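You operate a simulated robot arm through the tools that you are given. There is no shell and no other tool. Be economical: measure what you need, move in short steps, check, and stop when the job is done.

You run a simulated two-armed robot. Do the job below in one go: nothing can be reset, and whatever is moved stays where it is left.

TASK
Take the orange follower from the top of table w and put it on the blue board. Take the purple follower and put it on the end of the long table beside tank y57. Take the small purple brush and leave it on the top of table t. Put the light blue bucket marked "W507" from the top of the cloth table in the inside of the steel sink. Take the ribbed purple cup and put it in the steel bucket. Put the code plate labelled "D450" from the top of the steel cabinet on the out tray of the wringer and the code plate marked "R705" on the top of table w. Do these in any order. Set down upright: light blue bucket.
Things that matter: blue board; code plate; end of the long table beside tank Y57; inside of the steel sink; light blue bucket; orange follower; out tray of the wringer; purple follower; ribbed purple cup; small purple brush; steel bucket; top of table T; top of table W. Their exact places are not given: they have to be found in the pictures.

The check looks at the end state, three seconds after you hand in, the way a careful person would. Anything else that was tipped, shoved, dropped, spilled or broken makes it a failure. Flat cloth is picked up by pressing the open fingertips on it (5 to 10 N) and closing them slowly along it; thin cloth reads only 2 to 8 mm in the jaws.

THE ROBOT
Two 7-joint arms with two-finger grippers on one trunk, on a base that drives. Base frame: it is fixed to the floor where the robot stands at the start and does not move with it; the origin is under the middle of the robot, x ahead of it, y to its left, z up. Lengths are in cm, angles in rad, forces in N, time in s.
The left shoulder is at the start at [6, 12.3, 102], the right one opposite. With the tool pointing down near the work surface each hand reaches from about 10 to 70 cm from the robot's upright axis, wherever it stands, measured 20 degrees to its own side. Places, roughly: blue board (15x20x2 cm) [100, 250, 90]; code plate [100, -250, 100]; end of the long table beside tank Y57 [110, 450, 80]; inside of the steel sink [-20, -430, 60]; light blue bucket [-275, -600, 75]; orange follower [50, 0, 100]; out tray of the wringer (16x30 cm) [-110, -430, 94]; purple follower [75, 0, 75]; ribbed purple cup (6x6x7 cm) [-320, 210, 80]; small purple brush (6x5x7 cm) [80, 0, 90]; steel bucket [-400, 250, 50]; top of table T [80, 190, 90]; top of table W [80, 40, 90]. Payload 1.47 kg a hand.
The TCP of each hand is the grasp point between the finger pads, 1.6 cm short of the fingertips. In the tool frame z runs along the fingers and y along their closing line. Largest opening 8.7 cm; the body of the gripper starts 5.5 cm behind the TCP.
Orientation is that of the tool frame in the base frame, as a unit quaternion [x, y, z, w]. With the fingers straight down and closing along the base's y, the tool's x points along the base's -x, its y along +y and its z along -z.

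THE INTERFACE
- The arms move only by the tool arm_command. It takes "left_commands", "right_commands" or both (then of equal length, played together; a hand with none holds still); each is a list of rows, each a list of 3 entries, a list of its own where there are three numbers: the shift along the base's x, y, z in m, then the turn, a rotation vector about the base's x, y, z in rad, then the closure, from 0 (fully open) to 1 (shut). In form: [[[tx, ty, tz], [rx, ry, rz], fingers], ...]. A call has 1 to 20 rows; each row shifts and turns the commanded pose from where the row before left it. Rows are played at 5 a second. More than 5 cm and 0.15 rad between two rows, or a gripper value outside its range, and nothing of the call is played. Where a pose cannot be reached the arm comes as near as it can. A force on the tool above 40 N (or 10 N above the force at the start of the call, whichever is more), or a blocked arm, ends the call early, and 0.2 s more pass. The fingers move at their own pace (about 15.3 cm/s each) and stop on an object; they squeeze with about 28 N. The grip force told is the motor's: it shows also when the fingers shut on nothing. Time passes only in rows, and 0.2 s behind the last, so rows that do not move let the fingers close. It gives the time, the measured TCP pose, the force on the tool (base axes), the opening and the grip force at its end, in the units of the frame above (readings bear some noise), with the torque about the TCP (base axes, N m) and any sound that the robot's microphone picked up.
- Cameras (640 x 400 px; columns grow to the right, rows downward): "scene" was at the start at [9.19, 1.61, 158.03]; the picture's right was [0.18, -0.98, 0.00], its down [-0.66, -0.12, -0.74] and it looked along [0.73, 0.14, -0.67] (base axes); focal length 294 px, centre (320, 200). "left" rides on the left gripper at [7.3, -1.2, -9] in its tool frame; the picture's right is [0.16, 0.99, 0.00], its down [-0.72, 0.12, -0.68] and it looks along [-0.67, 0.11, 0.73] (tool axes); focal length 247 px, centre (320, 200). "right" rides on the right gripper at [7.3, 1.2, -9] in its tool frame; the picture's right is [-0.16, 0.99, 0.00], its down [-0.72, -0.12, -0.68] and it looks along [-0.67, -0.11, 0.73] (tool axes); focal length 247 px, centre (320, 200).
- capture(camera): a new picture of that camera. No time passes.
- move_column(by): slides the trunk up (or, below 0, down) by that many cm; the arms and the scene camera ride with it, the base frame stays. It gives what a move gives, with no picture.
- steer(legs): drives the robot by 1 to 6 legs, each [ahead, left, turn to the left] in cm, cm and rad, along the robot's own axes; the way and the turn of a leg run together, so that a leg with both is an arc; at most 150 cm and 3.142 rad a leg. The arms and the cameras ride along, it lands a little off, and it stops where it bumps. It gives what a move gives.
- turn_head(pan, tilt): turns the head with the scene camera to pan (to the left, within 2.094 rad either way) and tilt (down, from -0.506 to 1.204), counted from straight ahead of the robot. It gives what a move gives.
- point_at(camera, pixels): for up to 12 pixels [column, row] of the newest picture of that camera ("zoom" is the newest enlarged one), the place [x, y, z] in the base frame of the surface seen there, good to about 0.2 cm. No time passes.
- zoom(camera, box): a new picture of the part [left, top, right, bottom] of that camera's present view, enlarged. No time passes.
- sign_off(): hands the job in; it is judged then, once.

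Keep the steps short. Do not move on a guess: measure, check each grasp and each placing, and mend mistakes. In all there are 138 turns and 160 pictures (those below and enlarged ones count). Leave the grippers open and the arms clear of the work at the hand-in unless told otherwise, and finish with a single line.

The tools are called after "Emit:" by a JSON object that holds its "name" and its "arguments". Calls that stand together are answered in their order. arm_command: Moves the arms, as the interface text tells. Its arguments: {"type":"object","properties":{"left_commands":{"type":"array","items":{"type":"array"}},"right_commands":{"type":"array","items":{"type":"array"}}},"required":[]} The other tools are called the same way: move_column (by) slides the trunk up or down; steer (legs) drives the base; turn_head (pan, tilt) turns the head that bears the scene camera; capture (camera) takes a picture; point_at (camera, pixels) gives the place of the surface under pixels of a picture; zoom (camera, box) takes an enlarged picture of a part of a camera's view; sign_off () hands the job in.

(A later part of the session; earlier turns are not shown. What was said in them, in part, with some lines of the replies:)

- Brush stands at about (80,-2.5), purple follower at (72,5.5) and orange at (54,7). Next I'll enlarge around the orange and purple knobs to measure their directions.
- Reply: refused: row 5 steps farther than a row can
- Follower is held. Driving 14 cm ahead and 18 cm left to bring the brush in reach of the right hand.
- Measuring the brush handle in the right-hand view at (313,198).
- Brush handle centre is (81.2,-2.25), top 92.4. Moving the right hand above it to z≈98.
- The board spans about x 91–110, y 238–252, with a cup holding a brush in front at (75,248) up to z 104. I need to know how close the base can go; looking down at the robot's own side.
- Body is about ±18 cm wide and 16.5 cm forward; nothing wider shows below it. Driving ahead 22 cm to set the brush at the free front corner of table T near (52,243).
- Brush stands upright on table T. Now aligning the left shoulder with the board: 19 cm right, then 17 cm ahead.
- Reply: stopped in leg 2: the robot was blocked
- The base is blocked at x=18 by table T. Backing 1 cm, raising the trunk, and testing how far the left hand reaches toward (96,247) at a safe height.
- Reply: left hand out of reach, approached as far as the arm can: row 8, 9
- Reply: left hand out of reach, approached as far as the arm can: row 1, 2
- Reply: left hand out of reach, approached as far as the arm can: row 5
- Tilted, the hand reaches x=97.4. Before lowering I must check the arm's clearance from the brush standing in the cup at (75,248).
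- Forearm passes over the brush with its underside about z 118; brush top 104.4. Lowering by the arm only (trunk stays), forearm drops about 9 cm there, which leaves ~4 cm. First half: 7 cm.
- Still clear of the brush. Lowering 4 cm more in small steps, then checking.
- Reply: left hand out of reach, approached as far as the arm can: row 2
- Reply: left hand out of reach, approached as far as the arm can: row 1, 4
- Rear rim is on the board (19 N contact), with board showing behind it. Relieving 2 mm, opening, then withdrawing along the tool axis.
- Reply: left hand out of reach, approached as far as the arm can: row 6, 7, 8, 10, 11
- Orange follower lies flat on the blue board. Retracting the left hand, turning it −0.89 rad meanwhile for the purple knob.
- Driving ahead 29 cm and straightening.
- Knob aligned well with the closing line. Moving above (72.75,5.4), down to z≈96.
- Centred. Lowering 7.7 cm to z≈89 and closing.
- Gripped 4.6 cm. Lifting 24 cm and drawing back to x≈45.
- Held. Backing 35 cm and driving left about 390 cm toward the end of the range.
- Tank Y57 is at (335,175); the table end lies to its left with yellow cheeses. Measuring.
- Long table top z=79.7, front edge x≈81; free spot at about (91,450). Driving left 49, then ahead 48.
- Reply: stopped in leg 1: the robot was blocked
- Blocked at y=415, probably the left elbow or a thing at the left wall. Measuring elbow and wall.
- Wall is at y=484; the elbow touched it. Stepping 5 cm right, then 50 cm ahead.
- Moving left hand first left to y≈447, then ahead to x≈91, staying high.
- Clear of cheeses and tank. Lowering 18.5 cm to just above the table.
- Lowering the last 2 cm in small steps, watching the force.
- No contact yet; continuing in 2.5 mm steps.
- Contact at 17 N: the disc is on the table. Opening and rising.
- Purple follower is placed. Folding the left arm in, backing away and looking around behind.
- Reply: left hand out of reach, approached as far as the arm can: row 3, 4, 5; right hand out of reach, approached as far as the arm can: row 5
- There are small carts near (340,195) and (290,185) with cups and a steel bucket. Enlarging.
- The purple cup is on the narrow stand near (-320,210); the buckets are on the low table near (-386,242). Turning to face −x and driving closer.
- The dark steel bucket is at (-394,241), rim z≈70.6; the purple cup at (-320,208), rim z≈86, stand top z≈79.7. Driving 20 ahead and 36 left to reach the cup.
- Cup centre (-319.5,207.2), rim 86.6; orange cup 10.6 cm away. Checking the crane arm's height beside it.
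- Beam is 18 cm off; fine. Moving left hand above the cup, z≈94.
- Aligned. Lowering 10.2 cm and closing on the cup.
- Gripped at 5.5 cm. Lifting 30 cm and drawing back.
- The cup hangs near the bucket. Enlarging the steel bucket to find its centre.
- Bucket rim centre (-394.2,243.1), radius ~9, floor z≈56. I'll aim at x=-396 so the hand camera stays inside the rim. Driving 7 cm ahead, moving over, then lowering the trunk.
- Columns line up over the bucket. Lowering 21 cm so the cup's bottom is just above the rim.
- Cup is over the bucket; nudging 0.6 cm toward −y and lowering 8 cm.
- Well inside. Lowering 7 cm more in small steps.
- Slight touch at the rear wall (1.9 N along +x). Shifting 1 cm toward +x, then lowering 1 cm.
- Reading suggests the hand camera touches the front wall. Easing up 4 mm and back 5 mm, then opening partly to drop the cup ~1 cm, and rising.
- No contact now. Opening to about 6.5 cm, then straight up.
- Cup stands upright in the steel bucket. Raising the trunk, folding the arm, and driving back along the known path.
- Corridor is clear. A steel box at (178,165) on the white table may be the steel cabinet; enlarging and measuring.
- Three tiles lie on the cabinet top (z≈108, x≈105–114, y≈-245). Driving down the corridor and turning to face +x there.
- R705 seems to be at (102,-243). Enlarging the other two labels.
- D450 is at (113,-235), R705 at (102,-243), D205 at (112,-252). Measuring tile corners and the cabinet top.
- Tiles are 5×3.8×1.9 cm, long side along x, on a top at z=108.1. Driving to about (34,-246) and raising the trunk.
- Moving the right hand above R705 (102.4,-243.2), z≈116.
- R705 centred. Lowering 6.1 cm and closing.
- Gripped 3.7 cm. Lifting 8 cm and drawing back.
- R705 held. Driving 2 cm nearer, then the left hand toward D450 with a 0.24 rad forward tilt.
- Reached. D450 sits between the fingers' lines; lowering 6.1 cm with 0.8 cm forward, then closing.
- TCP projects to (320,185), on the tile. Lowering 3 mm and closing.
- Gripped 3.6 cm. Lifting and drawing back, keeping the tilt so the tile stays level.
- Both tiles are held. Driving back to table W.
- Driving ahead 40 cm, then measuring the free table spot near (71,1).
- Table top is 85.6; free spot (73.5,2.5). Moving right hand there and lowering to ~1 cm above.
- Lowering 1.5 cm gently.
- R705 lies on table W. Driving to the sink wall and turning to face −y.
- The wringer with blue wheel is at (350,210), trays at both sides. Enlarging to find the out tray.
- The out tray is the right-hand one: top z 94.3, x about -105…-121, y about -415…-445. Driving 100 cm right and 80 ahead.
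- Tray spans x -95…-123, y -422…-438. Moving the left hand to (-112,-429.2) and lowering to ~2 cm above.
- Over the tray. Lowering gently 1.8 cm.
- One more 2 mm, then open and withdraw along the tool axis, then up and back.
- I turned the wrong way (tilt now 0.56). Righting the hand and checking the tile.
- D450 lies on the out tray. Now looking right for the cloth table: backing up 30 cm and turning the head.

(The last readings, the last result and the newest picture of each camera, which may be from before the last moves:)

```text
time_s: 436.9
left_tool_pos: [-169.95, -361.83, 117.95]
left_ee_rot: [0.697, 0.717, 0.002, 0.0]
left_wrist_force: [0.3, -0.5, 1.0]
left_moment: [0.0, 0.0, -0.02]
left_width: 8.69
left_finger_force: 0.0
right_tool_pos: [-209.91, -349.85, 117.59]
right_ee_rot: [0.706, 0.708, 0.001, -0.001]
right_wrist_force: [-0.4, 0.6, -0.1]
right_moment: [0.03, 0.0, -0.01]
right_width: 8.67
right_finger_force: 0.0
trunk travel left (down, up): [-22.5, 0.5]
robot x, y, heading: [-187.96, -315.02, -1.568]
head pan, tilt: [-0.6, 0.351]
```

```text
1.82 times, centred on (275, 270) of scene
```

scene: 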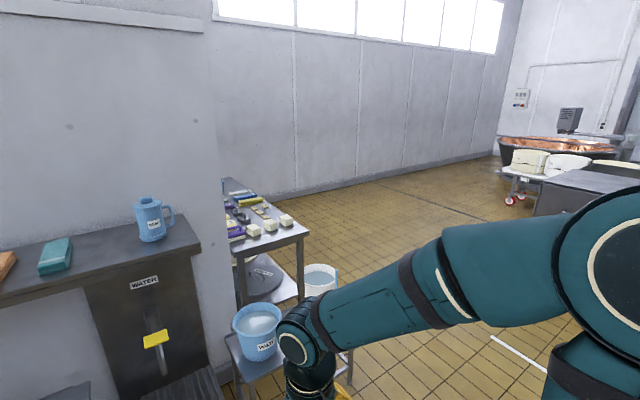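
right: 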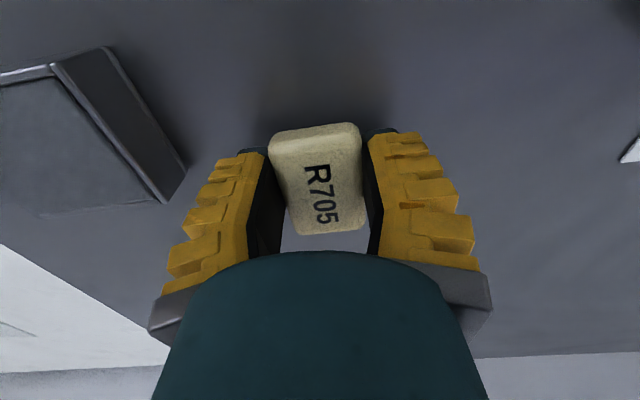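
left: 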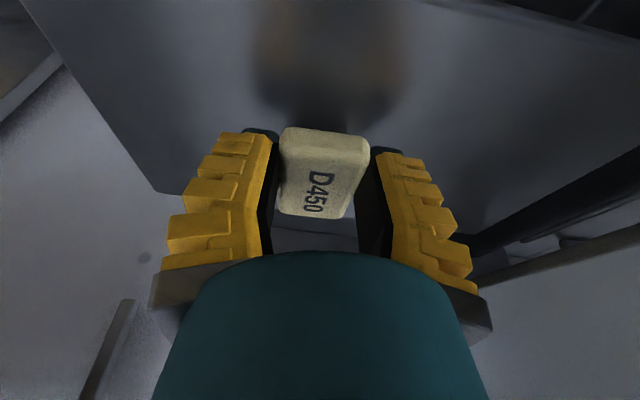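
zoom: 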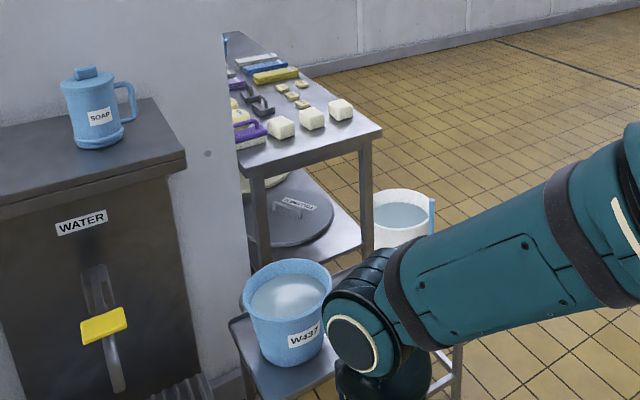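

The cloth table runs along x≈-267 from y=-480 to beyond -585. Checking the way to the right.

Emit:
{"name": "turn_head", "arguments": {"pan": -1.5, "tilt": 0.45}}

Emit:
{"name": "capture", "arguments": {"camera": "scene"}}

```text
time_s: 438.1
left_tool_pos: [-169.96, -361.86, 117.99]
left_ee_rot: [0.697, 0.717, 0.002, 0.001]
left_wrist_force: [0.0, 0.5, -0.3]
left_moment: [-0.03, -0.01, -0.01]
left_width: 8.69
left_finger_force: 0.0
right_tool_pos: [-209.82, -349.67, 117.64]
right_ee_rot: [0.706, 0.708, 0.0, -0.001]
right_wrist_force: [0.9, 0.8, 0.5]
right_moment: [0.04, 0.04, 0.01]
right_width: 8.69
right_finger_force: 0.0
trunk travel left (down, up): [-22.5, 0.5]
robot x, y, heading: [-188.35, -314.59, -1.572]
head pan, tilt: [-1.499, 0.45]
```

```text
52 pictures are left
```

scene: 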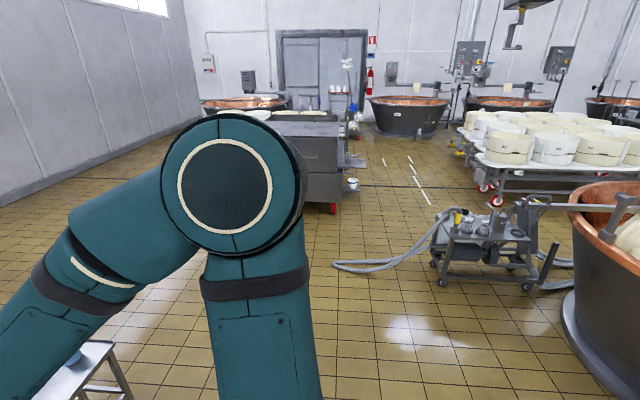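

Emit:
{"name": "point_at", "arguments": {"camera": "scene", "pixels": [[333, 210], [340, 266], [345, 190], [60, 395], [100, 345], [150, 200], [135, 395]]}}

```text
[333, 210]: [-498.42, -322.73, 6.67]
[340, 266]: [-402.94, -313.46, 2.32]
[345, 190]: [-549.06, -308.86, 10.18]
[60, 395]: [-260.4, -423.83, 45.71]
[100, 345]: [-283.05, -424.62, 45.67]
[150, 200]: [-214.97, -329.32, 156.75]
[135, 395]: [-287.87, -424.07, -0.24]
```

Hose tip at (-403,-313); white bucket on the floor at (-309,-494). Driving a path at x≈-338 then x≈-378.

Emit:
{"name": "steer", "arguments": {"legs": [[0, -145, 0], [95, -45, 0], [130, 0, 0]]}}

Emit:
{"name": "turn_head", "arguments": {"pan": 1.3, "tilt": 0.5}}

Emit:
{"name": "capture", "arguments": {"camera": "scene"}}

```text
time_s: 462.1
left_tool_pos: [-357.81, -588.16, 117.85]
left_ee_rot: [0.697, 0.717, 0.001, -0.001]
left_wrist_force: [0.0, 0.3, -0.9]
left_moment: [0.01, -0.03, -0.01]
left_width: 8.68
left_finger_force: 0.0
right_tool_pos: [-397.85, -576.19, 117.57]
right_ee_rot: [0.705, 0.709, 0.001, -0.001]
right_wrist_force: [0.2, 1.3, 0.3]
right_moment: [0.04, 0.03, -0.01]
right_width: 8.68
right_finger_force: 0.1
trunk travel left (down, up): [-22.5, 0.5]
robot x, y, heading: [-376.72, -541.22, -1.568]
head pan, tilt: [-1.499, 0.45]
```

```text
time_s: 464.6
left_tool_pos: [-357.93, -588.15, 118.07]
left_ee_rot: [0.697, 0.717, 0.002, 0.0]
left_wrist_force: [0.7, -0.4, -1.0]
left_moment: [-0.02, 0.0, -0.01]
left_width: 8.7
left_finger_force: 0.0
right_tool_pos: [-397.88, -576.15, 117.73]
right_ee_rot: [0.705, 0.709, 0.0, 0.0]
right_wrist_force: [0.1, 0.0, 0.5]
right_moment: [-0.02, -0.03, 0.03]
right_width: 8.69
right_finger_force: 0.1
trunk travel left (down, up): [-22.5, 0.5]
robot x, y, heading: [-376.51, -541.32, -1.571]
head pan, tilt: [1.3, 0.499]
```

```text
51 pictures are left
```

scene: 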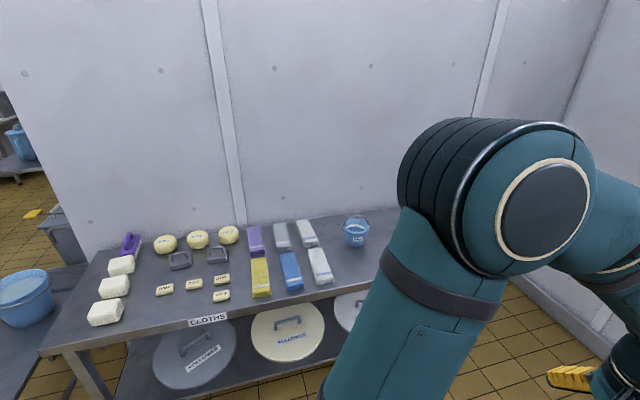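

A small light-blue bucket with a bail stands at (356,230). Measuring it and the table edge.

Emit:
{"name": "point_at", "arguments": {"camera": "scene", "pixels": [[356, 240], [344, 225], [368, 225], [356, 220], [347, 243], [330, 310], [250, 320], [385, 235], [356, 232]]}}

Emit:
{"name": "zoom", "arguments": {"camera": "scene", "box": [320, 200, 400, 260]}}

Emit:
{"name": "steer", "arguments": {"legs": [[0, 0, 1.571], [0, -55, 0]]}}

Emit:
{"name": "turn_head", "arguments": {"pan": 0.0, "tilt": 0.7}}

Emit:
{"name": "capture", "arguments": {"camera": "scene"}}

```text
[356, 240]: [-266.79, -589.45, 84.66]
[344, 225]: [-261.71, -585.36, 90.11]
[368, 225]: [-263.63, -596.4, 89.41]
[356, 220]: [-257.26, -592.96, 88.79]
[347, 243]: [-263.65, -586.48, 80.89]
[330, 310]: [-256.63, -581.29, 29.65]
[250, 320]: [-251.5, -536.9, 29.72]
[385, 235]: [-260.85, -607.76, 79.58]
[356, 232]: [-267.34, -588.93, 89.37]
```

```text
6.67 times, centred on (360, 230) of scene
```

zoom: 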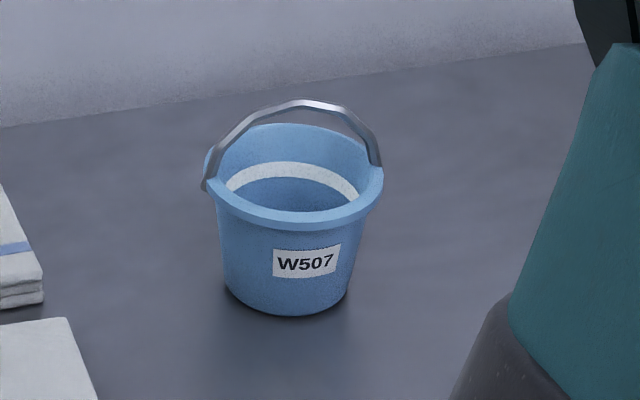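

```text
time_s: 473.8
left_tool_pos: [-329.2, -577.98, 118.02]
left_ee_rot: [-0.017, 1.0, 0.001, -0.001]
left_wrist_force: [-1.1, -0.7, -0.4]
left_moment: [-0.02, 0.0, 0.01]
left_width: 8.7
left_finger_force: 0.0
right_tool_pos: [-340.93, -618.07, 117.62]
right_ee_rot: [-0.005, 1.0, 0.0, -0.001]
right_wrist_force: [-0.5, -0.3, 0.1]
right_moment: [-0.02, 0.04, -0.01]
right_width: 8.69
right_finger_force: 0.0
trunk travel left (down, up): [-22.5, 0.5]
robot x, y, heading: [-376.11, -596.71, 0.003]
head pan, tilt: [1.3, 0.499]
```

```text
time_s: 475.2
left_tool_pos: [-329.15, -578.01, 118.04]
left_ee_rot: [-0.017, 1.0, 0.001, 0.0]
left_wrist_force: [0.8, 0.6, 0.6]
left_moment: [0.01, 0.03, 0.0]
left_width: 8.72
left_finger_force: 0.1
right_tool_pos: [-340.97, -617.91, 117.57]
right_ee_rot: [-0.005, 1.0, -0.001, 0.0]
right_wrist_force: [0.9, -0.2, -1.0]
right_moment: [0.01, -0.01, -0.01]
right_width: 8.71
right_finger_force: 0.0
trunk travel left (down, up): [-22.5, 0.5]
robot x, y, heading: [-376.19, -596.61, 0.011]
head pan, tilt: [0.0, 0.7]
```

```text
49 pictures are left
```

scene: 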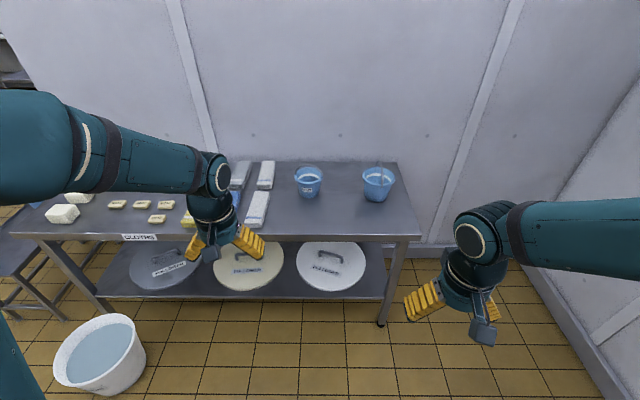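

Two light-blue buckets stand there; W507 is the left at (308,183). Measuring bail, rim, edge, and the neighbour.

Emit:
{"name": "zoom", "arguments": {"camera": "scene", "box": [270, 150, 410, 220]}}

Emit:
{"name": "point_at", "arguments": {"camera": "scene", "pixels": [[300, 241], [340, 240], [378, 183], [364, 176], [393, 178], [308, 165], [295, 176], [322, 176], [308, 190], [308, 199]]}}

```text
4.57 times, centred on (340, 185) of scene
```

zoom: 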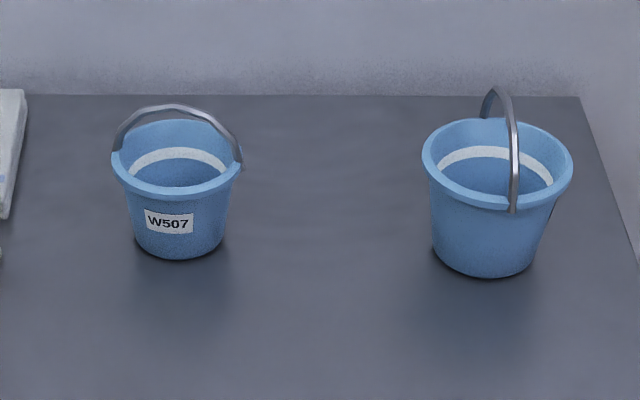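

```text
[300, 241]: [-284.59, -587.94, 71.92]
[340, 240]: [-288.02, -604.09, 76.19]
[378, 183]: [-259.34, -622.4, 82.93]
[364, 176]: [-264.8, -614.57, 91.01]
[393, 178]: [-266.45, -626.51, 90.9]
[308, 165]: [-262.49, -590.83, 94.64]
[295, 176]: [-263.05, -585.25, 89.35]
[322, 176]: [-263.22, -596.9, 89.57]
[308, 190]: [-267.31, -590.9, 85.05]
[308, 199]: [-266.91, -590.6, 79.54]
```

W507's bail apex is (-262.5,-590.8,94.6); rim z≈89.5; bottom 79.6. I'll lift it by the bail, closing along x. Driving 50 cm ahead.

Emit:
{"name": "steer", "arguments": {"legs": [[50, -6, -0.01]]}}

Emit:
{"name": "arm_command", "arguments": {"left_commands": [[[0, 0, 0], [0, 0, -0.131], 0], [[0, 0, 0], [0, 0, -0.131], 0], [[0, 0, 0], [0, 0, -0.131], 0], [[0, 0, 0], [0, 0, -0.131], 0], [[0, 0, 0], [0, 0, -0.131], 0], [[0, 0, 0], [0, 0, -0.131], 0], [[0, 0, 0], [0, 0, -0.131], 0], [[0, 0, 0], [0, 0, -0.131], 0], [[0, 0, 0], [0, 0, -0.131], 0], [[0, 0, 0], [0, 0, -0.131], 0], [[0, 0, 0], [0, 0, -0.131], 0], [[0, 0, 0], [0, 0, -0.1], 0], [[0, 0, 0], [0, 0, 0], 0]]}}

Emit:
{"name": "capture", "arguments": {"camera": "scene"}}

```text
time_s: 478.2
left_tool_pos: [-279.08, -584.48, 118.01]
left_ee_rot: [-0.011, 1.0, 0.0, 0.0]
left_wrist_force: [0.5, -0.8, -0.2]
left_moment: [-0.02, 0.01, 0.02]
left_width: 8.69
left_finger_force: 0.0
right_tool_pos: [-291.5, -624.3, 117.55]
right_ee_rot: [0.002, 1.0, 0.0, -0.002]
right_wrist_force: [0.8, 1.4, -0.1]
right_moment: [-0.03, 0.04, 0.03]
right_width: 8.7
right_finger_force: 0.2
trunk travel left (down, up): [-22.5, 0.5]
robot x, y, heading: [-326.47, -602.59, -0.008]
head pan, tilt: [0.0, 0.7]
```

```text
time_s: 481.0
left_tool_pos: [-279.14, -584.43, 117.99]
left_ee_rot: [0.69, 0.724, 0.001, 0.0]
left_wrist_force: [0.5, -0.4, -0.7]
left_moment: [0.01, 0.0, 0.05]
left_width: 8.7
left_finger_force: 0.0
right_tool_pos: [-291.44, -624.32, 117.56]
right_ee_rot: [0.002, 1.0, 0.0, -0.001]
right_wrist_force: [-0.4, -0.2, -0.6]
right_moment: [0.01, 0.03, -0.04]
right_width: 8.67
right_finger_force: 0.1
trunk travel left (down, up): [-22.5, 0.5]
robot x, y, heading: [-326.08, -602.58, -0.002]
head pan, tilt: [0.0, 0.7]
```

```text
47 pictures are left
```

scene: 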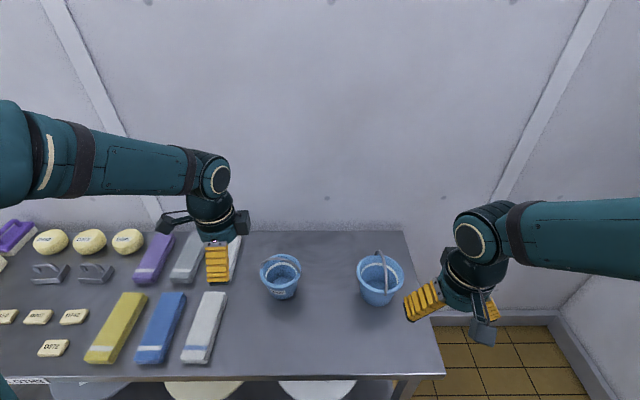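

Rotated. Measuring the bail again from here.

Emit:
{"name": "zoom", "arguments": {"camera": "scene", "box": [245, 240, 325, 310]}}

```text
5.71 times, centred on (285, 275) of scene
```

zoom: 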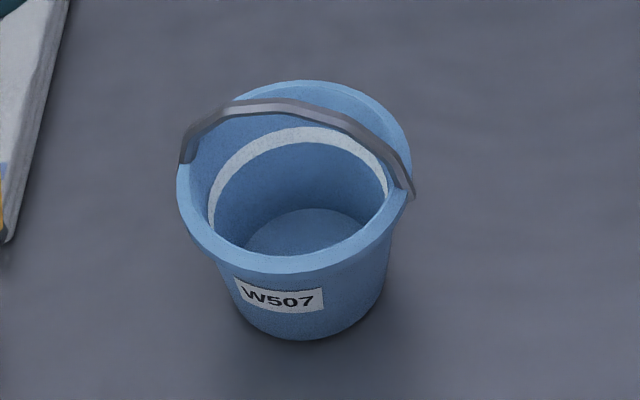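

Emit:
{"name": "point_at", "arguments": {"camera": "zoom", "pixels": [[280, 107], [240, 110], [320, 115], [186, 150], [410, 190], [205, 128], [375, 145], [290, 265], [180, 200], [310, 82], [300, 230]]}}

```text
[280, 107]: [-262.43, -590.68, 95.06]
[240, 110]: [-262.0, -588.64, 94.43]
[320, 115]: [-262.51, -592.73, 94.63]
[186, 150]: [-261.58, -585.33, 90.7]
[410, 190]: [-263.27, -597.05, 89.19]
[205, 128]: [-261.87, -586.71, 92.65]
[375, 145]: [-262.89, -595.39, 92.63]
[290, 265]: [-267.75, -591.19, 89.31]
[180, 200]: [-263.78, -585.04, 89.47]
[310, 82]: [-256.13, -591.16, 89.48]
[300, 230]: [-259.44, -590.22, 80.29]
```

Bail runs along y at x≈-262.3, apex 95.0; the bucket is empty. Moving the left hand above and down to z≈100.

Emit:
{"name": "arm_command", "arguments": {"left_commands": [[[0.0418, -0.0157, 0], [0, 0, 0], 0], [[0.0418, -0.0157, 0], [0, 0, 0], 0], [[0.0418, -0.0157, 0], [0, 0, 0], 0], [[0.0418, -0.0157, 0], [0, 0, 0], 0], [[0, 0, -0.045], [0, 0, 0], 0], [[0, 0, -0.045], [0, 0, 0], 0], [[0, 0, -0.045], [0, 0, 0], 0], [[0, 0, -0.045], [0, 0, 0], 0], [[0, 0, 0], [0, 0, 0], 0]]}}

Emit:
{"name": "capture", "arguments": {"camera": "left"}}

```text
time_s: 483.0
left_tool_pos: [-262.39, -590.74, 99.95]
left_ee_rot: [0.689, 0.725, 0.002, 0.002]
left_wrist_force: [-0.5, 0.3, -0.2]
left_moment: [0.01, -0.01, 0.01]
left_width: 8.7
left_finger_force: 0.1
right_tool_pos: [-291.46, -624.35, 117.71]
right_ee_rot: [0.003, 1.0, 0.0, -0.001]
right_wrist_force: [0.6, 0.2, -0.4]
right_moment: [0.0, -0.07, 0.02]
right_width: 8.71
right_finger_force: 0.0
trunk travel left (down, up): [-22.5, 0.5]
robot x, y, heading: [-326.61, -602.63, -0.01]
head pan, tilt: [0.0, 0.7]
```

```text
45 pictures are left
```

left: 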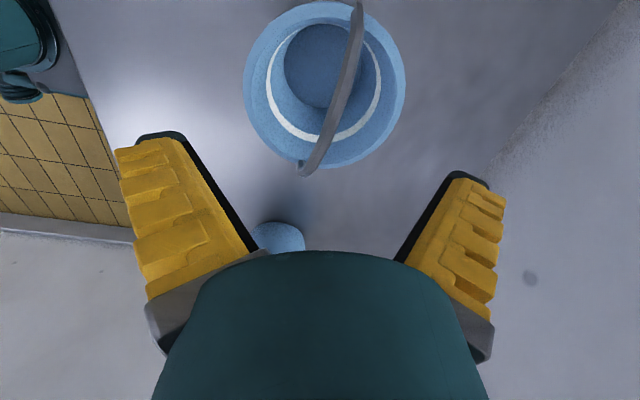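

Ears project to where I expect, with the bail yawed about 0.13 rad; turning the hand to match, lowering 5.4 cm, closing slowly.

Emit:
{"name": "arm_command", "arguments": {"left_commands": [[[0, 0, 0], [0, 0, -0.13], 0], [[0, 0, -0.03], [0, 0, 0], 0], [[0, 0, -0.024], [0, 0, 0], 0], [[0, 0, 0], [0, 0, 0], 0], [[0, 0, 0], [0, 0, 0], 0.5], [[0, 0, 0], [0, 0, 0], 0.8], [[0, 0, 0], [0, 0, 0], 1], [[0, 0, 0], [0, 0, 0], 1], [[0, 0, 0], [0, 0, 0], 1]]}}

Emit:
{"name": "capture", "arguments": {"camera": "left"}}

```text
time_s: 485.0
left_tool_pos: [-262.36, -590.96, 94.6]
left_ee_rot: [0.735, 0.678, 0.001, 0.0]
left_wrist_force: [0.2, -0.2, 0.2]
left_moment: [0.0, -0.01, -0.03]
left_width: 0.6
left_finger_force: 27.9
right_tool_pos: [-291.39, -624.34, 117.65]
right_ee_rot: [0.002, 1.0, 0.0, -0.001]
right_wrist_force: [-0.2, 0.3, -1.1]
right_moment: [-0.02, -0.05, 0.01]
right_width: 8.69
right_finger_force: 0.0
trunk travel left (down, up): [-22.5, 0.5]
robot x, y, heading: [-326.49, -602.8, -0.012]
head pan, tilt: [0.0, 0.7]
```

```text
44 pictures are left
```

left: 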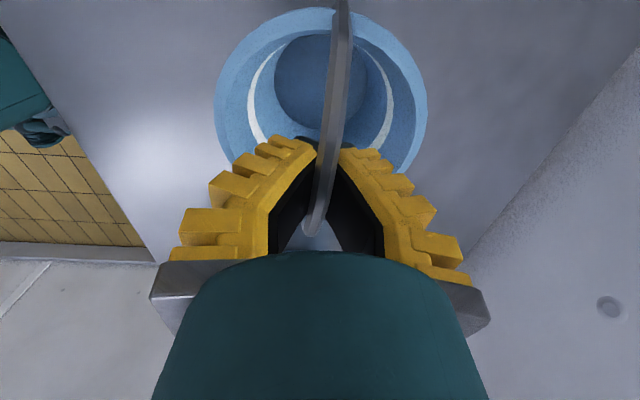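

Width 0.6 cm on the bail. Lifting 3 cm and checking.

Emit:
{"name": "arm_command", "arguments": {"left_commands": [[[0, 0, 0.01], [0, 0, 0], 1], [[0, 0, 0.01], [0, 0, 0], 1], [[0, 0, 0.015], [0, 0, 0], 1], [[0, 0, 0], [0, 0, 0], 1]]}}

Emit:
{"name": "capture", "arguments": {"camera": "scene"}}

```text
time_s: 486.0
left_tool_pos: [-262.4, -590.78, 98.13]
left_ee_rot: [0.735, 0.678, 0.002, -0.001]
left_wrist_force: [-0.7, 0.3, -0.7]
left_moment: [-0.01, -0.02, 0.01]
left_width: 0.58
left_finger_force: 28.0
right_tool_pos: [-291.4, -624.33, 117.7]
right_ee_rot: [0.002, 1.0, 0.0, -0.001]
right_wrist_force: [0.5, 0.5, -0.1]
right_moment: [-0.02, 0.04, 0.01]
right_width: 8.73
right_finger_force: 0.1
trunk travel left (down, up): [-22.5, 0.5]
robot x, y, heading: [-326.16, -602.68, -0.01]
head pan, tilt: [0.0, 0.7]
```

```text
43 pictures are left
```

scene: 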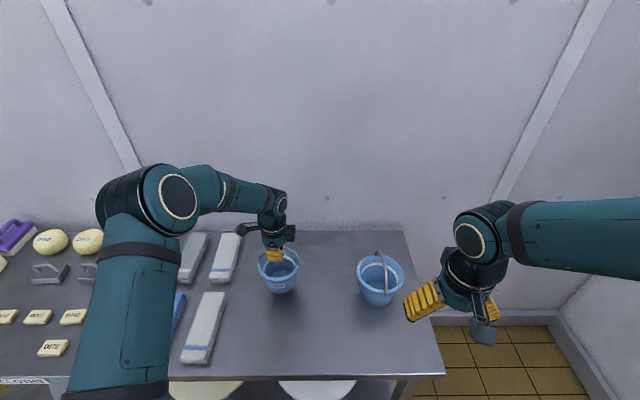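

Emit:
{"name": "zoom", "arguments": {"camera": "scene", "box": [235, 230, 325, 310]}}

```text
5.00 times, centred on (280, 270) of scene
```

zoom: 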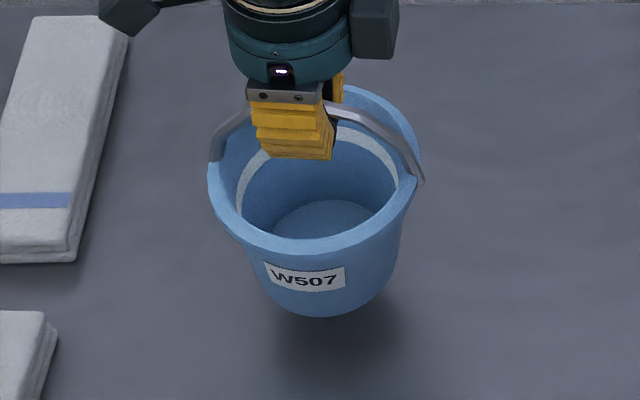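

Lifted level. Raising, drawing back, then driving the known path to the sink.

Emit:
{"name": "arm_command", "arguments": {"left_commands": [[[0, 0, 0.035], [0, 0, 0], 1], [[0, 0, 0.035], [0, 0, 0], 1], [[0, 0, 0.035], [0, 0, 0], 1], [[0, 0, 0.035], [0, 0, 0], 1], [[0, 0, 0.035], [0, 0, 0], 1], [[0, 0, 0.025], [0, 0, 0], 1], [[-0.035, 0.01, 0], [0, 0, 0], 1], [[-0.035, 0.01, 0], [0, 0, 0], 1], [[-0.035, 0.01, 0], [0, 0, 0], 1], [[-0.035, 0.01, 0], [0, 0, 0], 1], [[-0.035, 0.01, 0], [0, 0, 0], 1]]}}

Emit:
{"name": "steer", "arguments": {"legs": [[-52, 0, 0.01], [0, 60, 0], [0, 130, 0], [45, 92, 0]]}}

Emit:
{"name": "turn_head", "arguments": {"pan": 0.3, "tilt": 0.6}}

Emit:
{"name": "capture", "arguments": {"camera": "scene"}}

```text
time_s: 488.4
left_tool_pos: [-280.14, -585.56, 118.14]
left_ee_rot: [0.736, 0.677, 0.002, 0.001]
left_wrist_force: [-0.2, 0.3, -0.9]
left_moment: [0.02, -0.03, 0.0]
left_width: 0.57
left_finger_force: 28.5
right_tool_pos: [-291.67, -624.27, 117.62]
right_ee_rot: [0.003, 1.0, 0.0, -0.001]
right_wrist_force: [0.0, -1.0, -0.4]
right_moment: [0.02, -0.03, 0.0]
right_width: 8.71
right_finger_force: 0.2
trunk travel left (down, up): [-22.5, 0.5]
robot x, y, heading: [-326.43, -602.45, -0.012]
head pan, tilt: [0.0, 0.7]
```

```text
time_s: 516.1
left_tool_pos: [-290.75, -301.18, 118.11]
left_ee_rot: [0.728, 0.685, 0.001, -0.001]
left_wrist_force: [-0.5, 0.1, -1.5]
left_moment: [0.02, 0.01, 0.01]
left_width: 0.6
left_finger_force: 28.3
right_tool_pos: [-301.65, -339.95, 117.5]
right_ee_rot: [-0.007, 1.0, 0.0, 0.0]
right_wrist_force: [0.4, 0.4, 0.0]
right_moment: [0.04, 0.02, -0.04]
right_width: 8.72
right_finger_force: 0.2
trunk travel left (down, up): [-22.5, 0.5]
robot x, y, heading: [-337.14, -319.26, 0.008]
head pan, tilt: [0.0, 0.7]
```

```text
time_s: 516.9
left_tool_pos: [-290.73, -301.19, 118.27]
left_ee_rot: [0.729, 0.685, 0.002, 0.001]
left_wrist_force: [-0.6, 1.2, -0.7]
left_moment: [0.02, 0.0, 0.04]
left_width: 0.62
left_finger_force: 28.0
right_tool_pos: [-301.57, -340.03, 117.69]
right_ee_rot: [-0.007, 1.0, 0.0, -0.001]
right_wrist_force: [0.5, -0.4, -1.1]
right_moment: [0.0, 0.03, -0.02]
right_width: 8.68
right_finger_force: 0.0
trunk travel left (down, up): [-22.5, 0.5]
robot x, y, heading: [-336.83, -319.2, 0.011]
head pan, tilt: [0.3, 0.6]
```

```text
41 pictures are left
```

scene: 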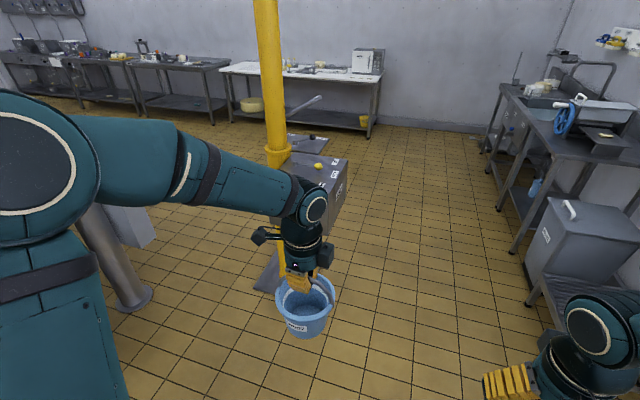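

The bucket hangs well. A yellow crane stands ahead to the left; measuring its footprint.

Emit:
{"name": "point_at", "arguments": {"camera": "scene", "pixels": [[325, 225], [345, 180], [270, 285], [275, 140], [310, 110], [120, 300], [340, 210], [315, 165]]}}

```text
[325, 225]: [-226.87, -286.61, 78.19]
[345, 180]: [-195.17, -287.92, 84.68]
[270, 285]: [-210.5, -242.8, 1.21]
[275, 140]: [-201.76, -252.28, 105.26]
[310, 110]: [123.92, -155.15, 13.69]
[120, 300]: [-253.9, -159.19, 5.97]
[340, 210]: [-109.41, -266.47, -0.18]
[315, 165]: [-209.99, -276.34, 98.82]
```

Box's right face is at y≈-288. Shifting 20 cm right, then ahead 305 cm, then turning to face the sink.

Emit:
{"name": "steer", "arguments": {"legs": [[0, -18, -0.01], [150, 0, 0], [148, 0, 0], [0, 18, 0], [0, 0, -1.571]]}}

Emit:
{"name": "turn_head", "arguments": {"pan": 0.0, "tilt": 0.7}}

Emit:
{"name": "capture", "arguments": {"camera": "scene"}}

```text
time_s: 538.8
left_tool_pos: [-22.96, -362.99, 118.28]
left_ee_rot: [0.999, -0.044, 0.001, 0.001]
left_wrist_force: [0.6, -1.0, -1.4]
left_moment: [0.0, -0.03, 0.0]
left_width: 0.63
left_finger_force: 28.5
right_tool_pos: [-61.54, -351.23, 117.66]
right_ee_rot: [0.711, 0.704, 0.001, -0.001]
right_wrist_force: [0.4, -0.2, -0.6]
right_moment: [-0.01, 0.0, 0.0]
right_width: 8.7
right_finger_force: 0.1
trunk travel left (down, up): [-22.5, 0.5]
robot x, y, heading: [-39.26, -316.49, -1.589]
head pan, tilt: [0.3, 0.6]
```

```text
time_s: 539.5
left_tool_pos: [-23.06, -362.97, 118.17]
left_ee_rot: [0.999, -0.044, 0.001, 0.001]
left_wrist_force: [0.2, 1.0, -0.7]
left_moment: [-0.01, 0.01, 0.01]
left_width: 0.63
left_finger_force: 28.3
right_tool_pos: [-61.64, -351.2, 117.6]
right_ee_rot: [0.711, 0.703, 0.001, -0.001]
right_wrist_force: [-0.6, 1.0, -0.2]
right_moment: [0.0, -0.01, 0.02]
right_width: 8.7
right_finger_force: 0.0
trunk travel left (down, up): [-22.5, 0.5]
robot x, y, heading: [-39.22, -316.57, -1.581]
head pan, tilt: [0.0, 0.7]
```

```text
40 pictures are left
```

scene: 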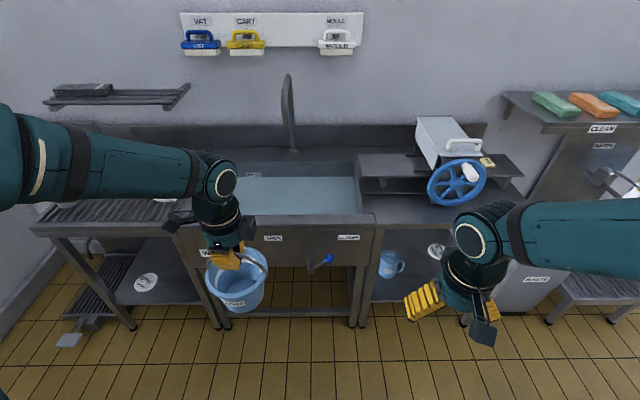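

The sink with water is ahead. Measuring water level, rims, tap.

Emit:
{"name": "point_at", "arguments": {"camera": "scene", "pixels": [[300, 195], [270, 190], [340, 200], [300, 218], [300, 180], [358, 195], [240, 200], [290, 75], [295, 150], [310, 205], [280, 212], [350, 182]]}}

Emit:
{"name": "zoom", "arguments": {"camera": "scene", "box": [220, 60, 400, 280]}}

```text
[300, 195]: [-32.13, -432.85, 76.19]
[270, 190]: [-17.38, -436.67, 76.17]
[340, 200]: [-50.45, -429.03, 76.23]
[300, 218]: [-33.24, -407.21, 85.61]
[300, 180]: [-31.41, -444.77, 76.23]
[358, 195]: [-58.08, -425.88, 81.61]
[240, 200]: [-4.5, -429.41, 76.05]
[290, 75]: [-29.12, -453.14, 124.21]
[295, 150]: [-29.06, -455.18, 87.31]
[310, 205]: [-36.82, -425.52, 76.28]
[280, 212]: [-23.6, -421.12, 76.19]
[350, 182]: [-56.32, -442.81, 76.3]
```

```text
1.82 times, centred on (310, 170) of scene
```

zoom: 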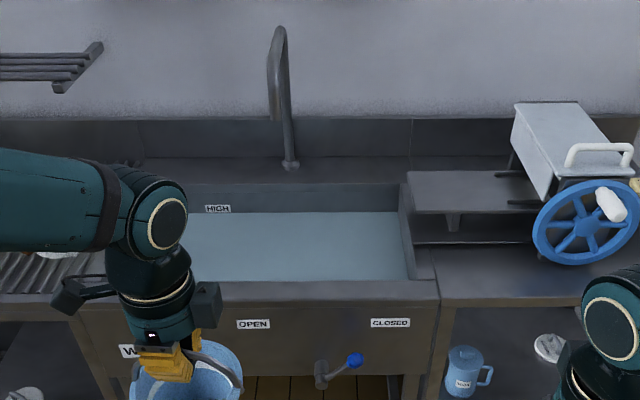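

Water is at z=76.2, inner sink about x -58…+5, y -412…-447; tap at x=-29. I'll set the bucket at (-13,-429). Driving 52 cm ahead.

Emit:
{"name": "steer", "arguments": {"legs": [[52, 0, 0.01]]}}

Emit:
{"name": "turn_head", "arguments": {"pan": 0.15, "tilt": 0.95}}

Emit:
{"name": "capture", "arguments": {"camera": "scene"}}

```text
time_s: 542.6
left_tool_pos: [-23.15, -414.41, 118.03]
left_ee_rot: [0.999, -0.039, 0.001, 0.001]
left_wrist_force: [0.3, -0.2, -0.9]
left_moment: [0.04, 0.02, -0.05]
left_width: 0.57
left_finger_force: 28.1
right_tool_pos: [-61.79, -403.01, 117.56]
right_ee_rot: [0.708, 0.706, 0.001, -0.001]
right_wrist_force: [0.1, -0.3, -0.4]
right_moment: [0.03, 0.0, 0.0]
right_width: 8.68
right_finger_force: 0.2
trunk travel left (down, up): [-22.5, 0.5]
robot x, y, heading: [-40.73, -368.25, -1.579]
head pan, tilt: [0.0, 0.7]
```

```text
time_s: 543.3
left_tool_pos: [-23.33, -414.41, 118.22]
left_ee_rot: [0.999, -0.039, 0.001, 0.001]
left_wrist_force: [0.0, 0.6, -1.1]
left_moment: [0.0, 0.05, 0.03]
left_width: 0.6
left_finger_force: 28.3
right_tool_pos: [-61.77, -402.93, 117.62]
right_ee_rot: [0.709, 0.706, 0.001, 0.0]
right_wrist_force: [0.1, -0.5, 0.5]
right_moment: [-0.01, 0.0, -0.01]
right_width: 8.72
right_finger_force: 0.1
trunk travel left (down, up): [-22.5, 0.5]
robot x, y, heading: [-40.45, -367.8, -1.576]
head pan, tilt: [0.15, 0.949]
```

```text
38 pictures are left
```

scene: 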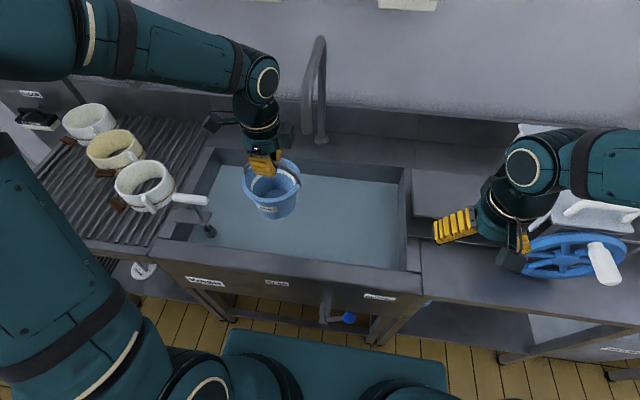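

Emit:
{"name": "point_at", "arguments": {"camera": "scene", "pixels": [[307, 130], [308, 105], [218, 175], [212, 230], [205, 205], [330, 200], [260, 240], [400, 190], [225, 225], [300, 170]]}}

```text
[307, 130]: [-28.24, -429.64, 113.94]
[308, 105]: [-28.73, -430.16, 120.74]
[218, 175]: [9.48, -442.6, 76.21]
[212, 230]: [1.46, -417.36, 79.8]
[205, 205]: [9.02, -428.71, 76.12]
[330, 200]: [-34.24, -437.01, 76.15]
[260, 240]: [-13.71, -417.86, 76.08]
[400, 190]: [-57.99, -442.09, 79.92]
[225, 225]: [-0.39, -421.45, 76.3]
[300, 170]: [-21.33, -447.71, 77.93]
```

Spout tip at (-28.5,-430,112+). Moving left hand first +x to -13, then to y=-431, staying high.

Emit:
{"name": "arm_command", "arguments": {"left_commands": [[[0.035, 0, 0], [0, 0, 0], 1], [[0.035, 0, 0], [0, 0, 0], 1], [[0.035, 0, 0], [0, 0, 0], 1], [[0, -0.033, 0], [0, 0, 0], 1], [[0, -0.033, 0], [0, 0, 0], 1], [[0, -0.033, 0], [0, 0, 0], 1], [[0, -0.033, 0], [0, 0, 0], 1], [[0, -0.033, 0], [0, 0, 0], 1], [[0, 0, 0], [0, 0, 0], 1], [[0, 0, -0.035], [0, 0, 0], 1], [[0, 0, -0.035], [0, 0, 0], 1], [[0, 0, -0.035], [0, 0, 0], 1], [[0, 0, -0.035], [0, 0, 0], 1], [[0, 0, 0], [0, 0, 0], 1]]}}

Emit:
{"name": "capture", "arguments": {"camera": "scene"}}

```text
time_s: 546.3
left_tool_pos: [-12.77, -430.86, 104.2]
left_ee_rot: [0.999, -0.04, 0.001, 0.002]
left_wrist_force: [-0.1, 0.6, -0.5]
left_moment: [0.0, 0.0, 0.01]
left_width: 0.57
left_finger_force: 27.8
right_tool_pos: [-61.94, -402.94, 117.66]
right_ee_rot: [0.708, 0.706, 0.001, -0.001]
right_wrist_force: [0.6, -0.2, 0.5]
right_moment: [-0.02, -0.03, 0.0]
right_width: 8.68
right_finger_force: 0.1
trunk travel left (down, up): [-22.5, 0.5]
robot x, y, heading: [-39.77, -367.94, -1.579]
head pan, tilt: [0.15, 0.949]
```

```text
37 pictures are left
```

scene: 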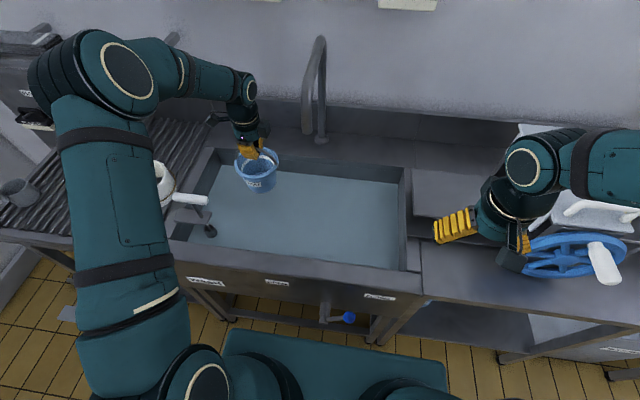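

The elbow is now over the moulds on the drainer at the left. Measuring heights there before going lower.

Emit:
{"name": "point_at", "arguments": {"camera": "scene", "pixels": [[125, 75], [75, 70], [110, 150], [150, 120], [110, 250], [163, 172], [185, 200], [20, 190], [200, 90], [250, 180]]}}

Emit:
{"name": "capture", "arguments": {"camera": "right"}}

```text
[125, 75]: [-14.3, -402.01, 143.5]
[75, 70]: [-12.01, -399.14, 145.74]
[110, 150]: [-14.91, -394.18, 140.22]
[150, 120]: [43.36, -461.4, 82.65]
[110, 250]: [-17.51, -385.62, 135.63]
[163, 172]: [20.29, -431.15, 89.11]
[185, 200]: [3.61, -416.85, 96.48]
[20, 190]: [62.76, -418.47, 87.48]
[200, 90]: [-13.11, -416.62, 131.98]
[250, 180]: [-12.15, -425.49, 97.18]
```

```text
36 pictures are left
```

right: 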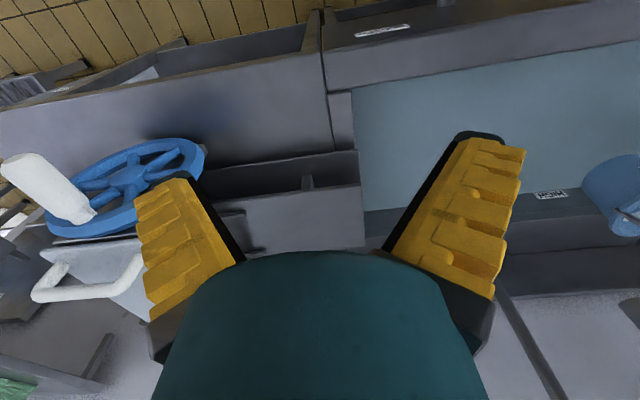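

Elbow is at z≈140, well above. Lowering 12 cm to just above the water.

Emit:
{"name": "arm_command", "arguments": {"left_commands": [[[0, 0, -0.035], [0, 0, 0], 1], [[0, 0, -0.035], [0, 0, 0], 1], [[0, 0, -0.03], [0, 0, 0], 1], [[0, 0, -0.02], [0, 0, 0], 1], [[0, 0, 0], [0, 0, 0], 1]]}}

Emit:
{"name": "capture", "arguments": {"camera": "scene"}}

```text
time_s: 547.5
left_tool_pos: [-12.69, -430.84, 92.35]
left_ee_rot: [0.999, -0.039, 0.0, 0.001]
left_wrist_force: [0.7, 0.0, -1.9]
left_moment: [0.0, 0.03, -0.01]
left_width: 0.58
left_finger_force: 28.2
right_tool_pos: [-61.81, -402.97, 117.57]
right_ee_rot: [0.708, 0.706, 0.001, 0.0]
right_wrist_force: [-0.5, -0.9, 0.0]
right_moment: [-0.01, 0.01, 0.02]
right_width: 8.69
right_finger_force: 0.0
trunk travel left (down, up): [-22.5, 0.5]
robot x, y, heading: [-40.42, -367.89, -1.576]
head pan, tilt: [0.15, 0.949]
```

```text
35 pictures are left
```

scene: 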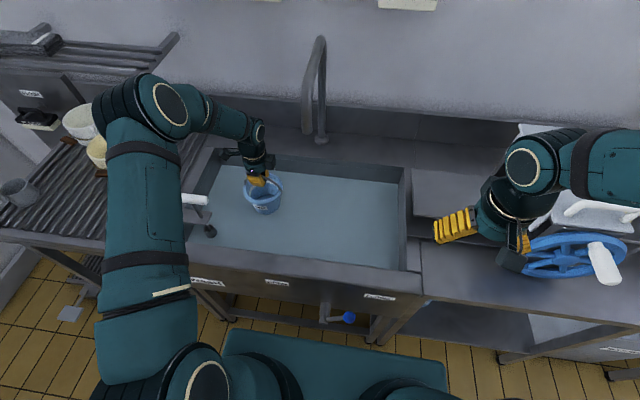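

Lowering 6 cm more, slowly, watching the force.

Emit:
{"name": "arm_command", "arguments": {"left_commands": [[[0, 0, -0.01], [0, 0, 0], 1], [[0, 0, -0.01], [0, 0, 0], 1], [[0, 0, -0.01], [0, 0, 0], 1], [[0, 0, -0.01], [0, 0, 0], 1], [[0, 0, -0.01], [0, 0, 0], 1], [[0, 0, -0.01], [0, 0, 0], 1], [[0, 0, 0], [0, 0, 0], 1]]}}

Emit:
{"name": "zoom", "arguments": {"camera": "scene", "box": [200, 130, 320, 240]}}

```text
time_s: 549.1
left_tool_pos: [-12.59, -430.98, 86.33]
left_ee_rot: [0.999, -0.039, 0.001, 0.001]
left_wrist_force: [0.2, -0.7, -1.4]
left_moment: [-0.03, 0.02, 0.01]
left_width: 0.6
left_finger_force: 27.7
right_tool_pos: [-61.83, -402.99, 117.57]
right_ee_rot: [0.708, 0.706, 0.001, -0.001]
right_wrist_force: [0.0, -0.7, 0.1]
right_moment: [0.0, -0.01, 0.02]
right_width: 8.7
right_finger_force: 0.0
trunk travel left (down, up): [-22.5, 0.5]
robot x, y, heading: [-40.02, -367.98, -1.578]
head pan, tilt: [0.15, 0.949]
```

```text
3.64 times, centred on (260, 185) of scene
```

zoom: 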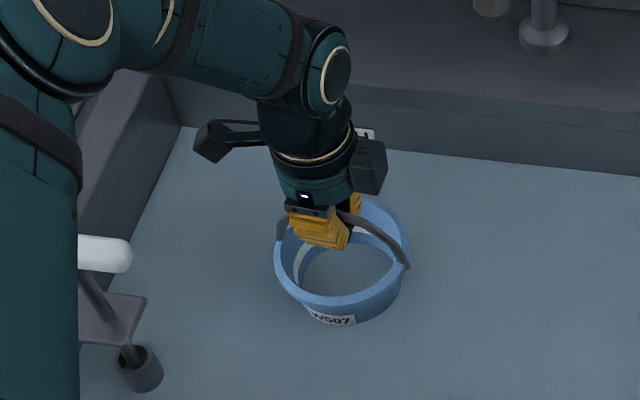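

The water plane shows through the bucket, no lift felt. Lowering on, 8 cm in 1 cm rows.

Emit:
{"name": "arm_command", "arguments": {"left_commands": [[[0, 0, -0.01], [0, 0, 0], 1], [[0, 0, -0.01], [0, 0, 0], 1], [[0, 0, -0.01], [0, 0, 0], 1], [[0, 0, -0.01], [0, 0, 0], 1], [[0, 0, -0.01], [0, 0, 0], 1], [[0, 0, -0.01], [0, 0, 0], 1], [[0, 0, 0], [0, 0, 0], 1]]}}

```text
time_s: 550.7
left_tool_pos: [-12.7, -430.79, 80.2]
left_ee_rot: [0.999, -0.04, 0.0, 0.002]
left_wrist_force: [0.1, 0.4, -5.4]
left_moment: [0.0, 0.0, -0.02]
left_width: 0.58
left_finger_force: 27.7
right_tool_pos: [-61.79, -402.98, 117.64]
right_ee_rot: [0.709, 0.705, 0.001, -0.001]
right_wrist_force: [0.1, -1.2, -0.1]
right_moment: [0.02, 0.03, 0.01]
right_width: 8.7
right_finger_force: 0.0
trunk travel left (down, up): [-22.5, 0.5]
robot x, y, heading: [-40.26, -368.18, -1.571]
head pan, tilt: [0.15, 0.949]
5 turns are left
```

Load is 5.4 N (water flowing in). Lowering a further 6 cm in 0.5 cm rows; it stops on contact.

Emit:
{"name": "arm_command", "arguments": {"left_commands": [[[0, 0, -0.006], [0, 0, 0], 1], [[0, 0, -0.006], [0, 0, 0], 1], [[0, 0, -0.006], [0, 0, 0], 1], [[0, 0, -0.006], [0, 0, 0], 1], [[0, 0, -0.006], [0, 0, 0], 1], [[0, 0, -0.006], [0, 0, 0], 1], [[0, 0, -0.005], [0, 0, 0], 1], [[0, 0, -0.005], [0, 0, 0], 1], [[0, 0, -0.004], [0, 0, 0], 1], [[0, 0, -0.003], [0, 0, 0], 1], [[0, 0, -0.002], [0, 0, 0], 1], [[0, 0, 0], [0, 0, 0], 1]]}}

Emit:
{"name": "zoom", "arguments": {"camera": "scene", "box": [200, 130, 320, 240]}}

```text
time_s: 553.3
left_tool_pos: [-12.73, -430.97, 74.63]
left_ee_rot: [0.999, -0.039, 0.001, 0.002]
left_wrist_force: [0.9, -0.6, 0.0]
left_moment: [0.0, 0.02, 0.01]
left_width: 0.01
left_finger_force: 27.9
right_tool_pos: [-61.8, -402.99, 117.7]
right_ee_rot: [0.709, 0.706, 0.001, -0.001]
right_wrist_force: [0.7, 0.9, -0.6]
right_moment: [0.0, -0.02, -0.01]
right_width: 8.69
right_finger_force: 0.0
trunk travel left (down, up): [-22.5, 0.5]
robot x, y, heading: [-40.03, -368.34, -1.572]
head pan, tilt: [0.15, 0.949]
```

```text
3.64 times, centred on (260, 185) of scene
4 turns are left
```

zoom: 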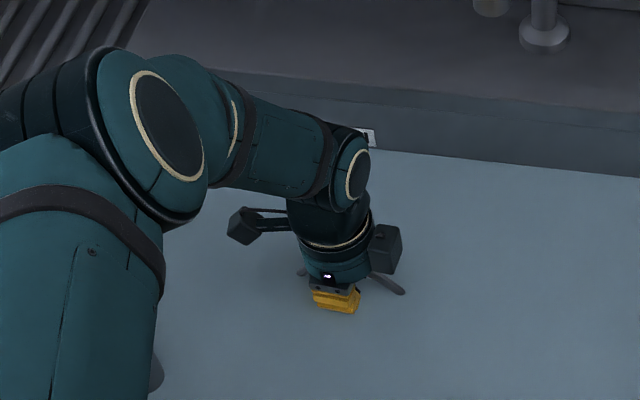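

The bucket reached the sink floor and the pads slid down past the bail (bail ends show at the water surface). Opening fully, waiting, then rising straight up.

Emit:
{"name": "arm_command", "arguments": {"left_commands": [[[0, 0, 0], [0, 0, 0], 0.6], [[0, 0, 0], [0, 0, 0], 0.2], [[0, 0, 0], [0, 0, 0], 0], [[0, 0, 0], [0, 0, 0], 0], [[0, 0, 0.01], [0, 0, 0], 0], [[0, 0, 0.02], [0, 0, 0], 0], [[0, 0, 0.03], [0, 0, 0], 0], [[0, 0, 0.045], [0, 0, 0], 0], [[0, 0, 0.045], [0, 0, 0], 0], [[0, 0, 0.045], [0, 0, 0], 0], [[0, 0, 0.045], [0, 0, 0], 0], [[0, 0, 0.045], [0, 0, 0], 0], [[0, 0, 0.045], [0, 0, 0], 0], [[0, 0, 0.045], [0, 0, 0], 0], [[0, 0, 0.045], [0, 0, 0], 0], [[0, 0.04, 0], [0, 0, 0], 0], [[0, 0.04, 0], [0, 0, 0], 0], [[0, 0.04, 0], [0, 0, 0], 0]]}}

Emit:
{"name": "capture", "arguments": {"camera": "scene"}}

Emit:
{"name": "zoom", "arguments": {"camera": "scene", "box": [200, 130, 320, 240]}}

Emit:
{"name": "capture", "arguments": {"camera": "left"}}

```text
time_s: 557.1
left_tool_pos: [-12.81, -418.71, 116.74]
left_ee_rot: [0.999, -0.039, 0.001, 0.002]
left_wrist_force: [-0.2, 0.7, -0.6]
left_moment: [-0.04, 0.0, 0.0]
left_width: 8.69
left_finger_force: 0.0
right_tool_pos: [-61.96, -402.81, 117.61]
right_ee_rot: [0.708, 0.706, 0.001, 0.0]
right_wrist_force: [-0.3, 0.1, 0.4]
right_moment: [-0.03, 0.0, -0.01]
right_width: 8.7
right_finger_force: 0.0
trunk travel left (down, up): [-22.5, 0.5]
robot x, y, heading: [-39.69, -368.08, -1.581]
head pan, tilt: [0.15, 0.949]
```

```text
32 pictures are left
```

scene: 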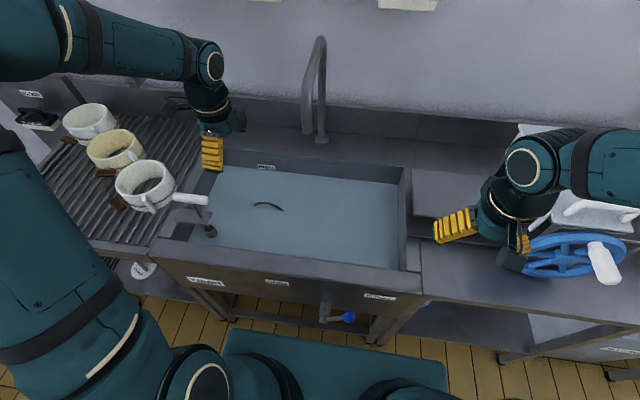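

```text
3.64 times, centred on (260, 185) of scene
```

zoom: 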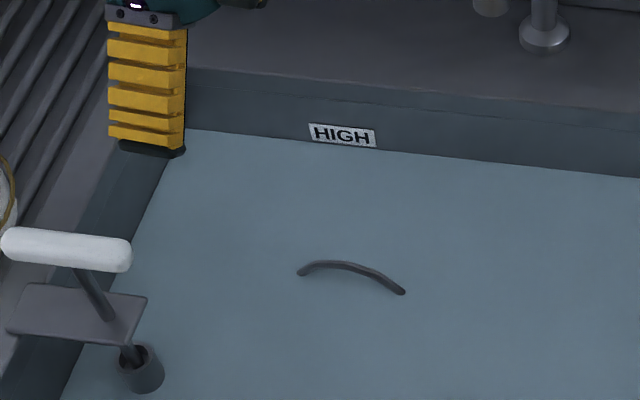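

```text
30 pictures are left
3 turns are left
```

left: 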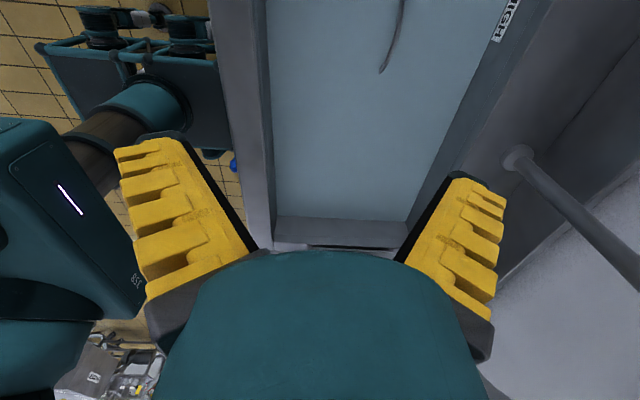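

The bail arches evenly out of the water, so the bucket stands upright on the sink floor. Backing 45 cm away to leave the arms clear.

Emit:
{"name": "steer", "arguments": {"legs": [[-45, 0, 0]]}}

Emit:
{"name": "capture", "arguments": {"camera": "scene"}}

```text
time_s: 559.9
left_tool_pos: [-12.38, -374.0, 116.73]
left_ee_rot: [0.999, -0.04, 0.0, 0.001]
left_wrist_force: [-0.4, -0.6, -0.1]
left_moment: [0.01, 0.01, -0.02]
left_width: 8.71
left_finger_force: 0.1
right_tool_pos: [-61.5, -358.09, 117.56]
right_ee_rot: [0.708, 0.707, 0.001, -0.001]
right_wrist_force: [-0.3, -0.3, -1.0]
right_moment: [-0.03, 0.02, -0.01]
right_width: 8.72
right_finger_force: 0.0
trunk travel left (down, up): [-22.5, 0.5]
robot x, y, heading: [-39.75, -323.36, -1.575]
head pan, tilt: [0.15, 0.949]
```

```text
29 pictures are left
2 turns are left
```

scene: 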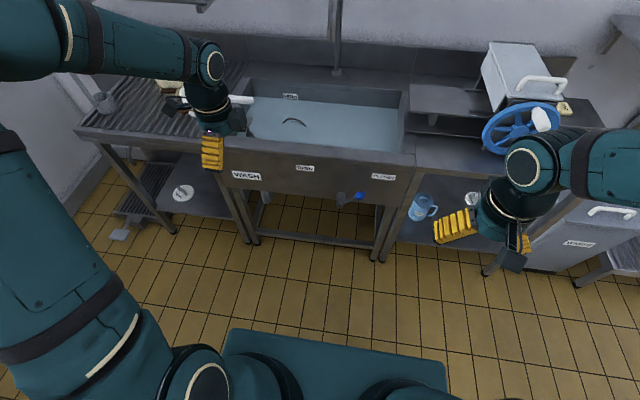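

Everything is placed, both grippers are open and the arms are clear; handing in.

Emit:
{"name": "sign_off", "arguments": {}}

```text
The job is handed in.
```

All seven items are in their places and the job is handed in; the bucket W507 is under water in the full sink, so I judged it upright from its bail alone.
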